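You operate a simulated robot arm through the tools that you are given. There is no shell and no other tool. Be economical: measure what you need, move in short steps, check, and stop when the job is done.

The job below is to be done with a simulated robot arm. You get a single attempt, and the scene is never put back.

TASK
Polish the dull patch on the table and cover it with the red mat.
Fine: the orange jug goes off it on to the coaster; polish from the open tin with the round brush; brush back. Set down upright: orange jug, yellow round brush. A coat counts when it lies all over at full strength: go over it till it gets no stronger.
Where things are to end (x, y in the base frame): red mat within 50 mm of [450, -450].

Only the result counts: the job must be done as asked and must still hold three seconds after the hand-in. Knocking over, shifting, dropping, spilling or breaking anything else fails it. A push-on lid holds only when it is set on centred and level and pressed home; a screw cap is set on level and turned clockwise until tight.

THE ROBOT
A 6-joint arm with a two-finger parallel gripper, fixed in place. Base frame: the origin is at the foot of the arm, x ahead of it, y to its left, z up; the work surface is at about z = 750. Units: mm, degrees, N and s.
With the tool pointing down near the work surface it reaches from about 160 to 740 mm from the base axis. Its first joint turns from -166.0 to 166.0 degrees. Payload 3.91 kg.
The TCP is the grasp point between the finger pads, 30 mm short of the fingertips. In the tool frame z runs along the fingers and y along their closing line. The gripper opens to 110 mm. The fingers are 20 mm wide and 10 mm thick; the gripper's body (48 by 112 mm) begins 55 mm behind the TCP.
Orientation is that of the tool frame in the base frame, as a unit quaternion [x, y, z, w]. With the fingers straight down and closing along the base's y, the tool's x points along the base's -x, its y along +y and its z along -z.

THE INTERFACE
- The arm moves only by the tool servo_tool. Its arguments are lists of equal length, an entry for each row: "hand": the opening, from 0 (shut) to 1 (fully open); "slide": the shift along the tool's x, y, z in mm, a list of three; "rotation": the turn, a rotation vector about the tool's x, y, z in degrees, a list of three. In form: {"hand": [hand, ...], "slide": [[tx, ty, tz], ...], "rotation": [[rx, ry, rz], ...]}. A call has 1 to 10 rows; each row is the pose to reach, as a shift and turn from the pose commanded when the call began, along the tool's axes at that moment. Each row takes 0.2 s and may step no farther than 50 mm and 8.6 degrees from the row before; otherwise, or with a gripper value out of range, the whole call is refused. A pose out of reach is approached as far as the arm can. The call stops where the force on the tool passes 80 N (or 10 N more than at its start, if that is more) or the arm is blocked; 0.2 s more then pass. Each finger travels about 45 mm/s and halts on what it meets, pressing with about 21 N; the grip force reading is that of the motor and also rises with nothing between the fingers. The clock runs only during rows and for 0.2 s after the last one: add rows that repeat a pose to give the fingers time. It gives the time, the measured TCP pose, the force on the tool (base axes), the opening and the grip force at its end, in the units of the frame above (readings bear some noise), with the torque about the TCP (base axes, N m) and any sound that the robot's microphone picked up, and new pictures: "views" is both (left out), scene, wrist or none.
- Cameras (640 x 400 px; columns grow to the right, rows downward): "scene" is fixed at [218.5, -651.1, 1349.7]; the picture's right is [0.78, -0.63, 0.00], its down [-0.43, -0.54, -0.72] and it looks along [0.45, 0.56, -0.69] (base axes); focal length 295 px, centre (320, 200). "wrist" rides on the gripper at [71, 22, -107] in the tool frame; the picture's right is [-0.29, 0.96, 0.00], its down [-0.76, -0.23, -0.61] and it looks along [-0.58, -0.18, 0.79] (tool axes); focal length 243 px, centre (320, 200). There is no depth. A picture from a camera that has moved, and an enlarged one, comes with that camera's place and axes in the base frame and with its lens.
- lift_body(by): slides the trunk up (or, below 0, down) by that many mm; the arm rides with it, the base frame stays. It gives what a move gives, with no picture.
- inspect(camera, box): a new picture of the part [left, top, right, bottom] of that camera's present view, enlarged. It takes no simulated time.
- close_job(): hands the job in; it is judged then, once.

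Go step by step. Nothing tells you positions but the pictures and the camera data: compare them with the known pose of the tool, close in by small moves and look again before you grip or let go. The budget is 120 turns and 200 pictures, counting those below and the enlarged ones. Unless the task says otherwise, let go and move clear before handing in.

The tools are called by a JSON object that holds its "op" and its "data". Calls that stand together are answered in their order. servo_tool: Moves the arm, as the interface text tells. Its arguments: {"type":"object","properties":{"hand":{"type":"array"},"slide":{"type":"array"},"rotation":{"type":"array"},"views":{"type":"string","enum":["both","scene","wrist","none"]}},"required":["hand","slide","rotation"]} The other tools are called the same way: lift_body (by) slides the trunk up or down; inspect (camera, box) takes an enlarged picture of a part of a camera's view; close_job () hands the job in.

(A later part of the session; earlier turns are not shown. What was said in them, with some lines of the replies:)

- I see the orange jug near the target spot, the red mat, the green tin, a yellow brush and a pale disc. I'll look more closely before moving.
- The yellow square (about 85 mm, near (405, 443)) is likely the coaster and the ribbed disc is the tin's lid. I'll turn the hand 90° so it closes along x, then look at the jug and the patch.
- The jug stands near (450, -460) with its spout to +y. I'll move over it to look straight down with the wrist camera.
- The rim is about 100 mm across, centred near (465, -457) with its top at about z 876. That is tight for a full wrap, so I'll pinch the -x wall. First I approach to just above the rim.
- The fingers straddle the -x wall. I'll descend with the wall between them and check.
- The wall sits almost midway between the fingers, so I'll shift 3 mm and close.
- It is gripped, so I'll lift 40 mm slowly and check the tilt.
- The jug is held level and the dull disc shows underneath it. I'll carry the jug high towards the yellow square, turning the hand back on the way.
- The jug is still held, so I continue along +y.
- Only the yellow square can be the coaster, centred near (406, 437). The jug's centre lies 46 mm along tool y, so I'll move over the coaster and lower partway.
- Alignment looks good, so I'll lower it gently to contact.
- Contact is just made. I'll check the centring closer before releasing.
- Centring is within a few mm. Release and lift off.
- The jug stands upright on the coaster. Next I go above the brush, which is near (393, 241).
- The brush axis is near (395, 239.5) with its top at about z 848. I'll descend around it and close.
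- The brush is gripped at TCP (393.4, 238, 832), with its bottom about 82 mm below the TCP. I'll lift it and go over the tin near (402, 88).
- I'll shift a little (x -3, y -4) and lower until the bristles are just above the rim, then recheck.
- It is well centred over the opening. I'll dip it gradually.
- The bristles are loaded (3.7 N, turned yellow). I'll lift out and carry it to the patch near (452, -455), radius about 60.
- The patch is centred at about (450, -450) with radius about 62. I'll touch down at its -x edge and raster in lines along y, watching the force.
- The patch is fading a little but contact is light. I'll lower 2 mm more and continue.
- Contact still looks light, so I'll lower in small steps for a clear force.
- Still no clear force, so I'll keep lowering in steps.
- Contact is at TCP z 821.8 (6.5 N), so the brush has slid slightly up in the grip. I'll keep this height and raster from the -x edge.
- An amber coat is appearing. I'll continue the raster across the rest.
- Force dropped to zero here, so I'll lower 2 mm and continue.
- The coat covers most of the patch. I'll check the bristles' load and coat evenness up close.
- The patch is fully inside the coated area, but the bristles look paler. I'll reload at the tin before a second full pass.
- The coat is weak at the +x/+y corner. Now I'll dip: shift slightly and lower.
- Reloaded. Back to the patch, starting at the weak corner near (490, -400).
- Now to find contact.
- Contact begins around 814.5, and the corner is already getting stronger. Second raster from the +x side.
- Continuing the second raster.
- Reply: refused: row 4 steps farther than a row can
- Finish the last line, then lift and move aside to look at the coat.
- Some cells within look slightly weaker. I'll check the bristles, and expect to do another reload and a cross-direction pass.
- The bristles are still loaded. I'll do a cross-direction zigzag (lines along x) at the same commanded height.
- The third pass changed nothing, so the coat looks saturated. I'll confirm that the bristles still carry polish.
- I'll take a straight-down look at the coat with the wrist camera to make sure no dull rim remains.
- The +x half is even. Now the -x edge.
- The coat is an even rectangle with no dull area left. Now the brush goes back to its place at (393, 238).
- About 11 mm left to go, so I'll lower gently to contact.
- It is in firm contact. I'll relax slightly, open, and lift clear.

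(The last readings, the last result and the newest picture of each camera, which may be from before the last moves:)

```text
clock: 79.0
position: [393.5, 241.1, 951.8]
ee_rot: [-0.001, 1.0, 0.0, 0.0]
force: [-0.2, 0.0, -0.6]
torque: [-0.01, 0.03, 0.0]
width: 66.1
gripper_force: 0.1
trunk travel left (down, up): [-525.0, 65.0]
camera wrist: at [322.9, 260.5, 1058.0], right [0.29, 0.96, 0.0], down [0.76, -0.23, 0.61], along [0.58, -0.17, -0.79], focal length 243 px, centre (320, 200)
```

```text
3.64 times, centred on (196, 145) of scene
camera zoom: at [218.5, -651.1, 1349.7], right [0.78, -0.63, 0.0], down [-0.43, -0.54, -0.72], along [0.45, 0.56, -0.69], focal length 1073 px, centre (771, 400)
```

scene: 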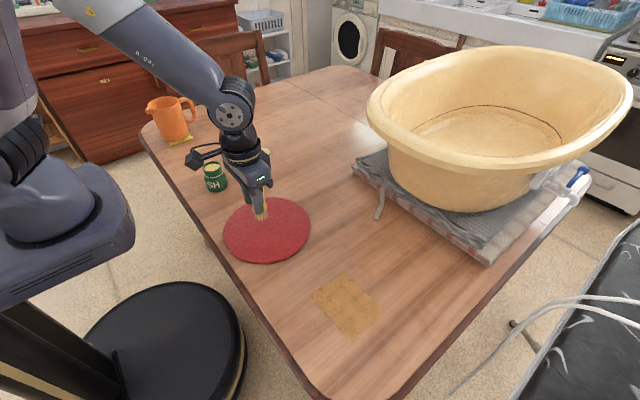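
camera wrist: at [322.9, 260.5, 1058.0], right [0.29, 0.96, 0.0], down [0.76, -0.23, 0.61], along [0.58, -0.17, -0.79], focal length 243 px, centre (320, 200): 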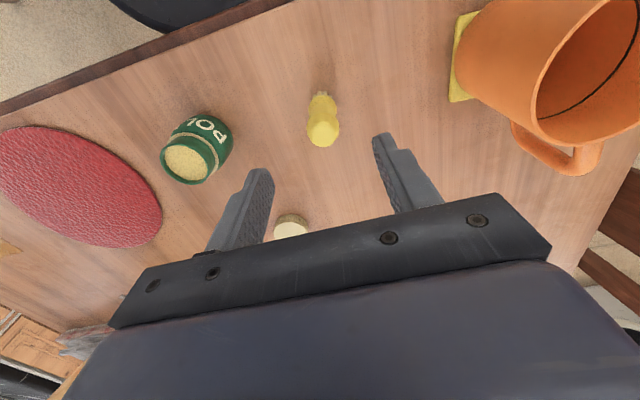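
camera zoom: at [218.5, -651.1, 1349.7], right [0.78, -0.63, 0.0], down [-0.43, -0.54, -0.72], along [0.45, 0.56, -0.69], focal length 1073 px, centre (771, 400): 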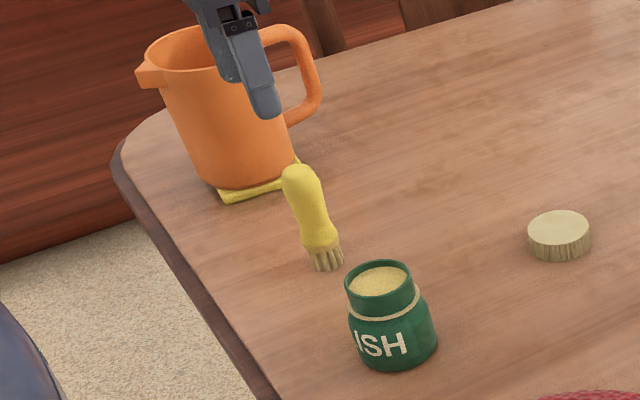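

The brush stands upright again. Now I look closely at the mat to judge its thickness and edge.

{"op": "inspect", "data": {"camera": "scene", "box": [215, 190, 320, 270]}}

{"op": "inspect", "data": {"camera": "scene", "box": [220, 235, 280, 275]}}

```text
5.00 times, centred on (268, 230) of scene
camera zoom: at [218.5, -651.1, 1349.7], right [0.78, -0.63, 0.0], down [-0.43, -0.54, -0.72], along [0.45, 0.56, -0.69], focal length 1476 px, centre (582, 50)
```

zoom: 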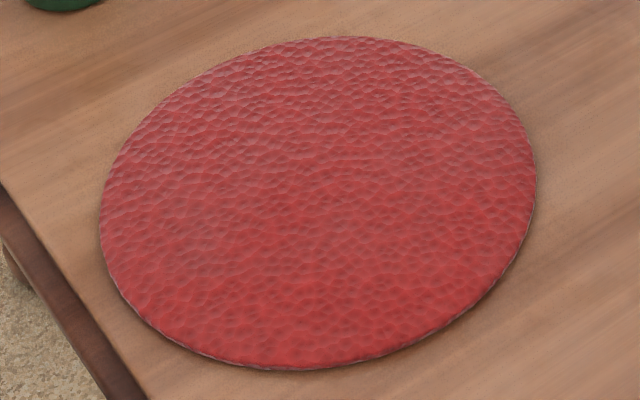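

```text
10.00 times, centred on (250, 255) of scene
camera zoom: at [218.5, -651.1, 1349.7], right [0.78, -0.63, 0.0], down [-0.43, -0.54, -0.72], along [0.45, 0.56, -0.69], focal length 2952 px, centre (1020, -350)
```

zoom: 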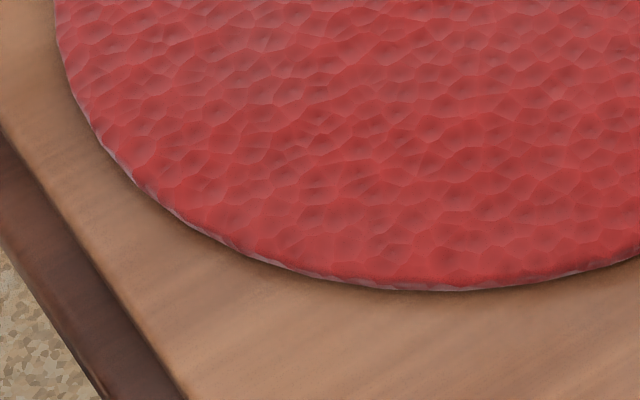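

The mat is thin, about 233 mm across, centred at (427, -167). It can't be pinched flat, so I'll press on it with the fingertips ahead of its centre and draw it along -y. First I go above it.

{"op": "servo_tool", "data": {"hand": [0.4, 0.4, 0.4, 0.4, 0.4, 0.4, 0.4, 0.4, 0.4, 0.4], "slide": [[-4, -45, 0], [-8, -91, 0], [-12, -137, 0], [-16, -183, 0], [-20, -229, 0], [-24, -275, 0], [-28, -321, 0], [-32, -367, 0], [-36, -413, 0], [-39, -456, 0]], "rotation": [[0, 0, 0], [0, 0, 0], [0, 0, 0], [0, 0, 0], [0, 0, 0], [0, 0, 0], [0, 0, 0], [0, 0, 0], [0, 0, 0], [0, 0, 0]], "views": "none"}}

{"op": "servo_tool", "data": {"hand": [0.4, 0.4, 0.4, 0.4, 0.4], "slide": [[0, 0, 45], [0, 0, 90], [0, 0, 135], [0, 0, 155], [0, 0, 163]], "rotation": [[0, 0, 0], [0, 0, 0], [0, 0, 0], [0, 0, 0], [0, 0, 0]]}}

```text
clock: 81.2
position: [434.4, -217.2, 949.4]
ee_rot: [-0.002, 1.0, 0.0, 0.0]
force: [0.2, 0.4, 0.2]
torque: [-0.01, -0.02, -0.01]
width: 44.0
gripper_force: 0.0
trunk travel left (down, up): [-525.0, 65.0]
```

```text
clock: 82.4
position: [433.5, -215.7, 788.9]
ee_rot: [-0.002, 1.0, 0.001, 0.001]
force: [-2.1, 1.1, 7.6]
torque: [0.12, 0.08, 0.03]
width: 43.9
gripper_force: 0.1
trunk travel left (down, up): [-525.0, 65.0]
camera wrist: at [363.3, -195.6, 895.4], right [0.29, 0.96, 0.0], down [0.76, -0.23, 0.61], along [0.58, -0.18, -0.79], focal length 243 px, centre (320, 200)
```

scene: 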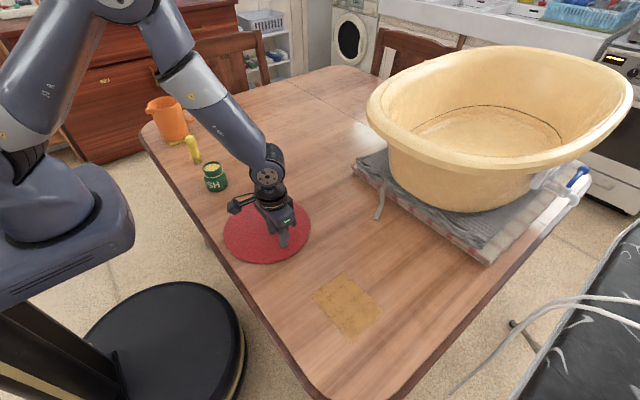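
wrist: 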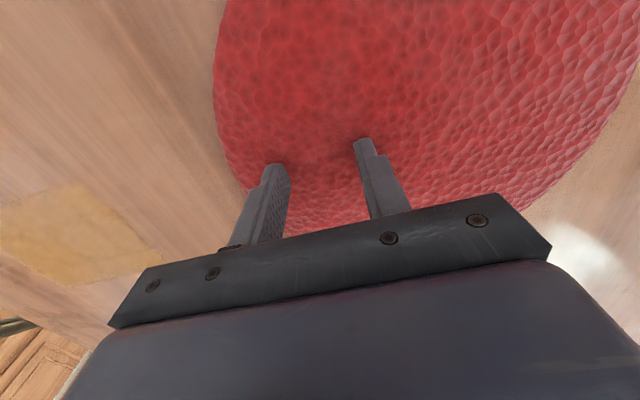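

Contact is at TCP 788.9 (7.6 N), so the mat's top is at about z 758. I'll press a bit more and try a short drag.

{"op": "servo_tool", "data": {"hand": [0.4, 0.4, 0.4, 0.4], "slide": [[0, 0, 1], [0, -8, 1], [0, -16, 1], [0, -24, 1]], "rotation": [[0, 0, 0], [0, 0, 0], [0, 0, 0], [0, 0, 0]]}}

```text
clock: 83.4
position: [433.9, -238.0, 788.7]
ee_rot: [-0.002, 1.0, -0.001, 0.001]
force: [2.9, 16.9, 38.5]
torque: [0.75, -0.01, -0.09]
width: 46.0
gripper_force: 2.2
trunk travel left (down, up): [-525.0, 65.0]
camera wrist: at [363.3, -218.2, 895.0], right [0.29, 0.96, 0.0], down [0.76, -0.23, 0.61], along [0.58, -0.18, -0.79], focal length 243 px, centre (320, 200)
```

scene: 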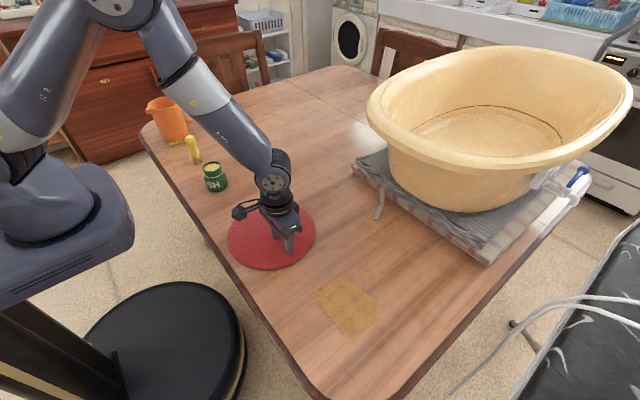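
wrist: 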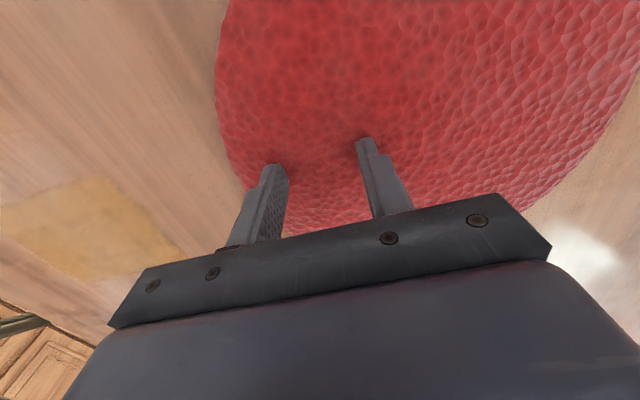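

The mat follows the fingers. I'll keep dragging with slightly less pressure.

{"op": "servo_tool", "data": {"hand": [0.4, 0.4, 0.4, 0.4, 0.4, 0.4, 0.4, 0.4], "slide": [[-1, -14, -0.4], [-3, -30, -0.4], [-4, -46, -0.4], [-6, -62, -0.4], [-7, -78, -0.4], [-8, -94, -0.4], [-10, -110, -0.4], [-11, -125, -0.4]], "rotation": [[0, 0, 0], [0, 0, 0], [0, 0, 0], [0, 0, 0], [0, 0, 0], [0, 0, 0], [0, 0, 0], [0, 0, 0]], "views": "scene"}}

```text
clock: 85.2
position: [444.3, -363.0, 789.6]
ee_rot: [-0.001, 1.0, -0.002, 0.001]
force: [0.7, 12.5, 31.1]
torque: [0.75, 0.12, -0.16]
width: 46.9
gripper_force: 2.4
trunk travel left (down, up): [-525.0, 65.0]
```

scene: 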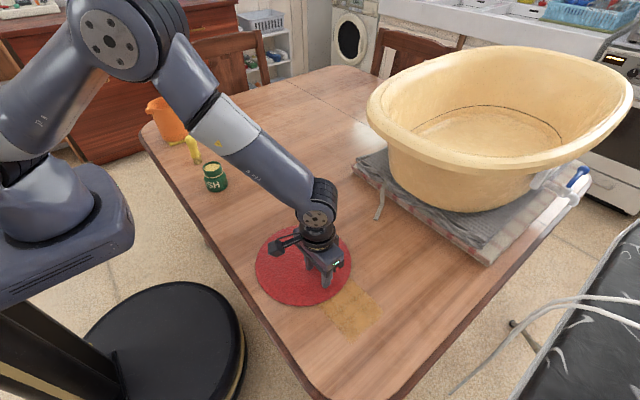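

The mat is now near (435, -318). Continue to the target.

{"op": "servo_tool", "data": {"hand": [0.4, 0.4, 0.4, 0.4, 0.4, 0.4, 0.4, 0.4, 0.4], "slide": [[-2, -14, 0], [-4, -29, 0], [-6, -44, 0], [-8, -59, 0], [-10, -74, 0], [-12, -89, 0], [-14, -104, 0], [-16, -118, 0], [-16, -130, 0]], "rotation": [[0, 0, 0], [0, 0, 0], [0, 0, 0], [0, 0, 0], [0, 0, 0], [0, 0, 0], [0, 0, 0], [0, 0, 0], [0, 0, 0]], "views": "scene"}}

```text
clock: 87.2
position: [461.8, -495.1, 789.1]
ee_rot: [0.0, 1.0, -0.002, -0.001]
force: [-0.1, 6.9, 15.9]
torque: [0.44, 0.01, -0.05]
width: 47.1
gripper_force: 2.4
trunk travel left (down, up): [-525.0, 65.0]
```

scene: 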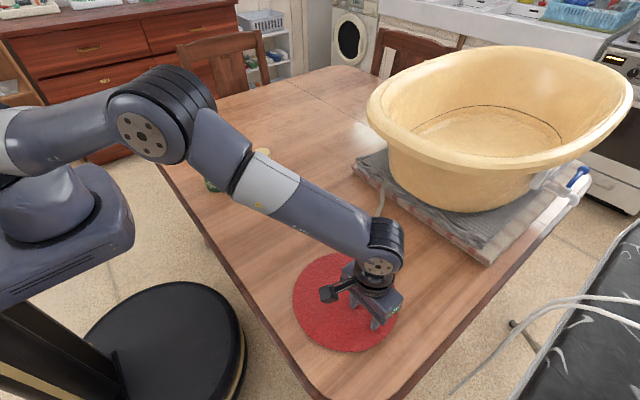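

The mat is centred near (453, -447). Lift off and check everything.

{"op": "servo_tool", "data": {"hand": [0.4, 0.4, 0.4, 0.4, 0.4, 0.4, 0.4, 0.4, 0.4, 0.4], "slide": [[0, 0, -5], [0, 0, -35], [0, 0, -80], [0, 0, -125], [0, 0, -170], [0, 0, -215], [0, 40, -240], [0, 85, -240], [0, 130, -240], [0, 175, -240]], "rotation": [[0, 0, 0], [0, 0, 0], [0, 0, 0], [0, 0, 0], [0, 0, 0], [0, 0, 0], [0, 0, 0], [0, 0, 0], [0, 0, 0], [0, 0, 0]]}}

{"op": "inspect", "data": {"camera": "scene", "box": [130, 80, 290, 200]}}

{"op": "inspect", "data": {"camera": "scene", "box": [270, 230, 420, 370]}}

```text
clock: 89.4
position: [461.9, -317.3, 1027.5]
ee_rot: [-0.001, 1.0, 0.0, 0.0]
force: [-0.1, -0.6, 0.5]
torque: [0.02, 0.0, -0.01]
width: 43.8
gripper_force: 0.0
trunk travel left (down, up): [-525.0, 65.0]
camera wrist: at [391.0, -298.4, 1134.3], right [0.29, 0.96, 0.0], down [0.76, -0.23, 0.61], along [0.58, -0.18, -0.79], focal length 243 px, centre (320, 200)
```

scene: 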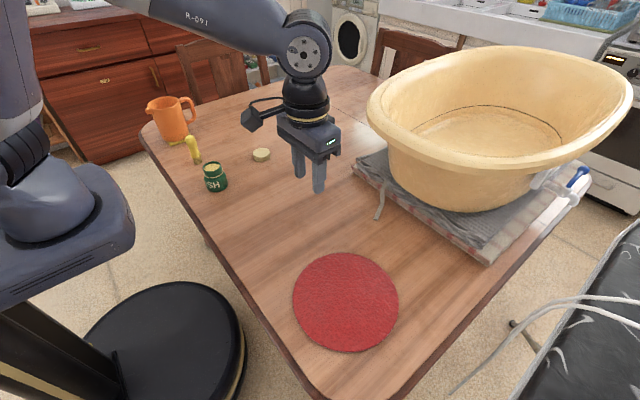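
wrist: 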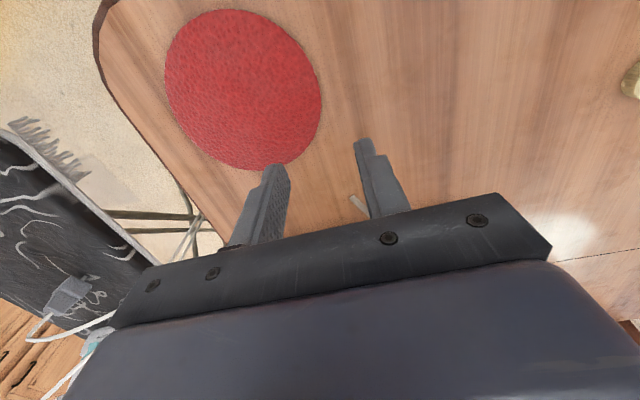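

```text
3.33 times, centred on (210, 140) of scene
camera zoom: at [218.5, -651.1, 1349.7], right [0.78, -0.63, 0.0], down [-0.43, -0.54, -0.72], along [0.45, 0.56, -0.69], focal length 984 px, centre (687, 400)
```

zoom: 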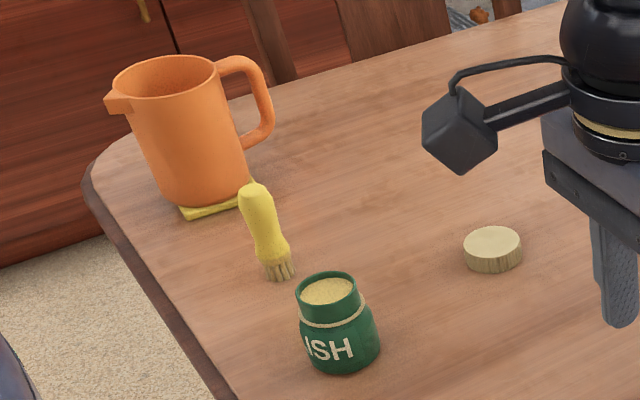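

```text
2.86 times, centred on (345, 300) of scene
camera zoom: at [218.5, -651.1, 1349.7], right [0.78, -0.63, 0.0], down [-0.43, -0.54, -0.72], along [0.45, 0.56, -0.69], focal length 843 px, centre (249, -86)
```

zoom: 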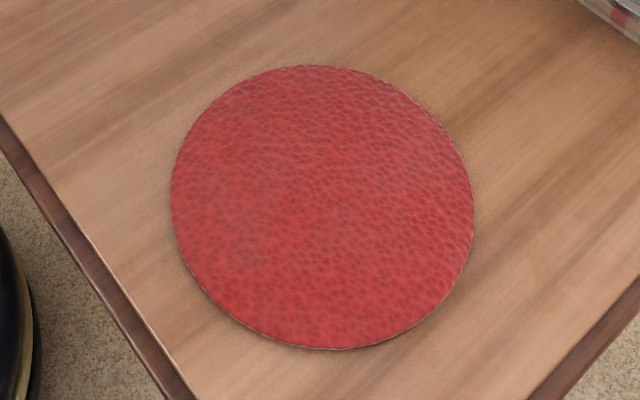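

The mat covers the polished patch, the jug stands upright on the coaster, the brush stands back in its place and the hand is clear, so I'm handing in.

{"op": "close_job", "data": {}}

```text
The job is handed in.
```

I polished the dull patch and covered it with the red mat, now at about (453, -447), roughly 4 mm from the target. The orange jug stands upright on the yellow square I took to be the coaster. The brush is upright back in its spot.

The mat lay too flat to pinch, so I slid it into place, which drew it across the fresh polish. I saw no smearing at its edge as it slid on, but I can't see the coat underneath now. Before covering it, I went over the coat three times, and the last pass made it no stronger.
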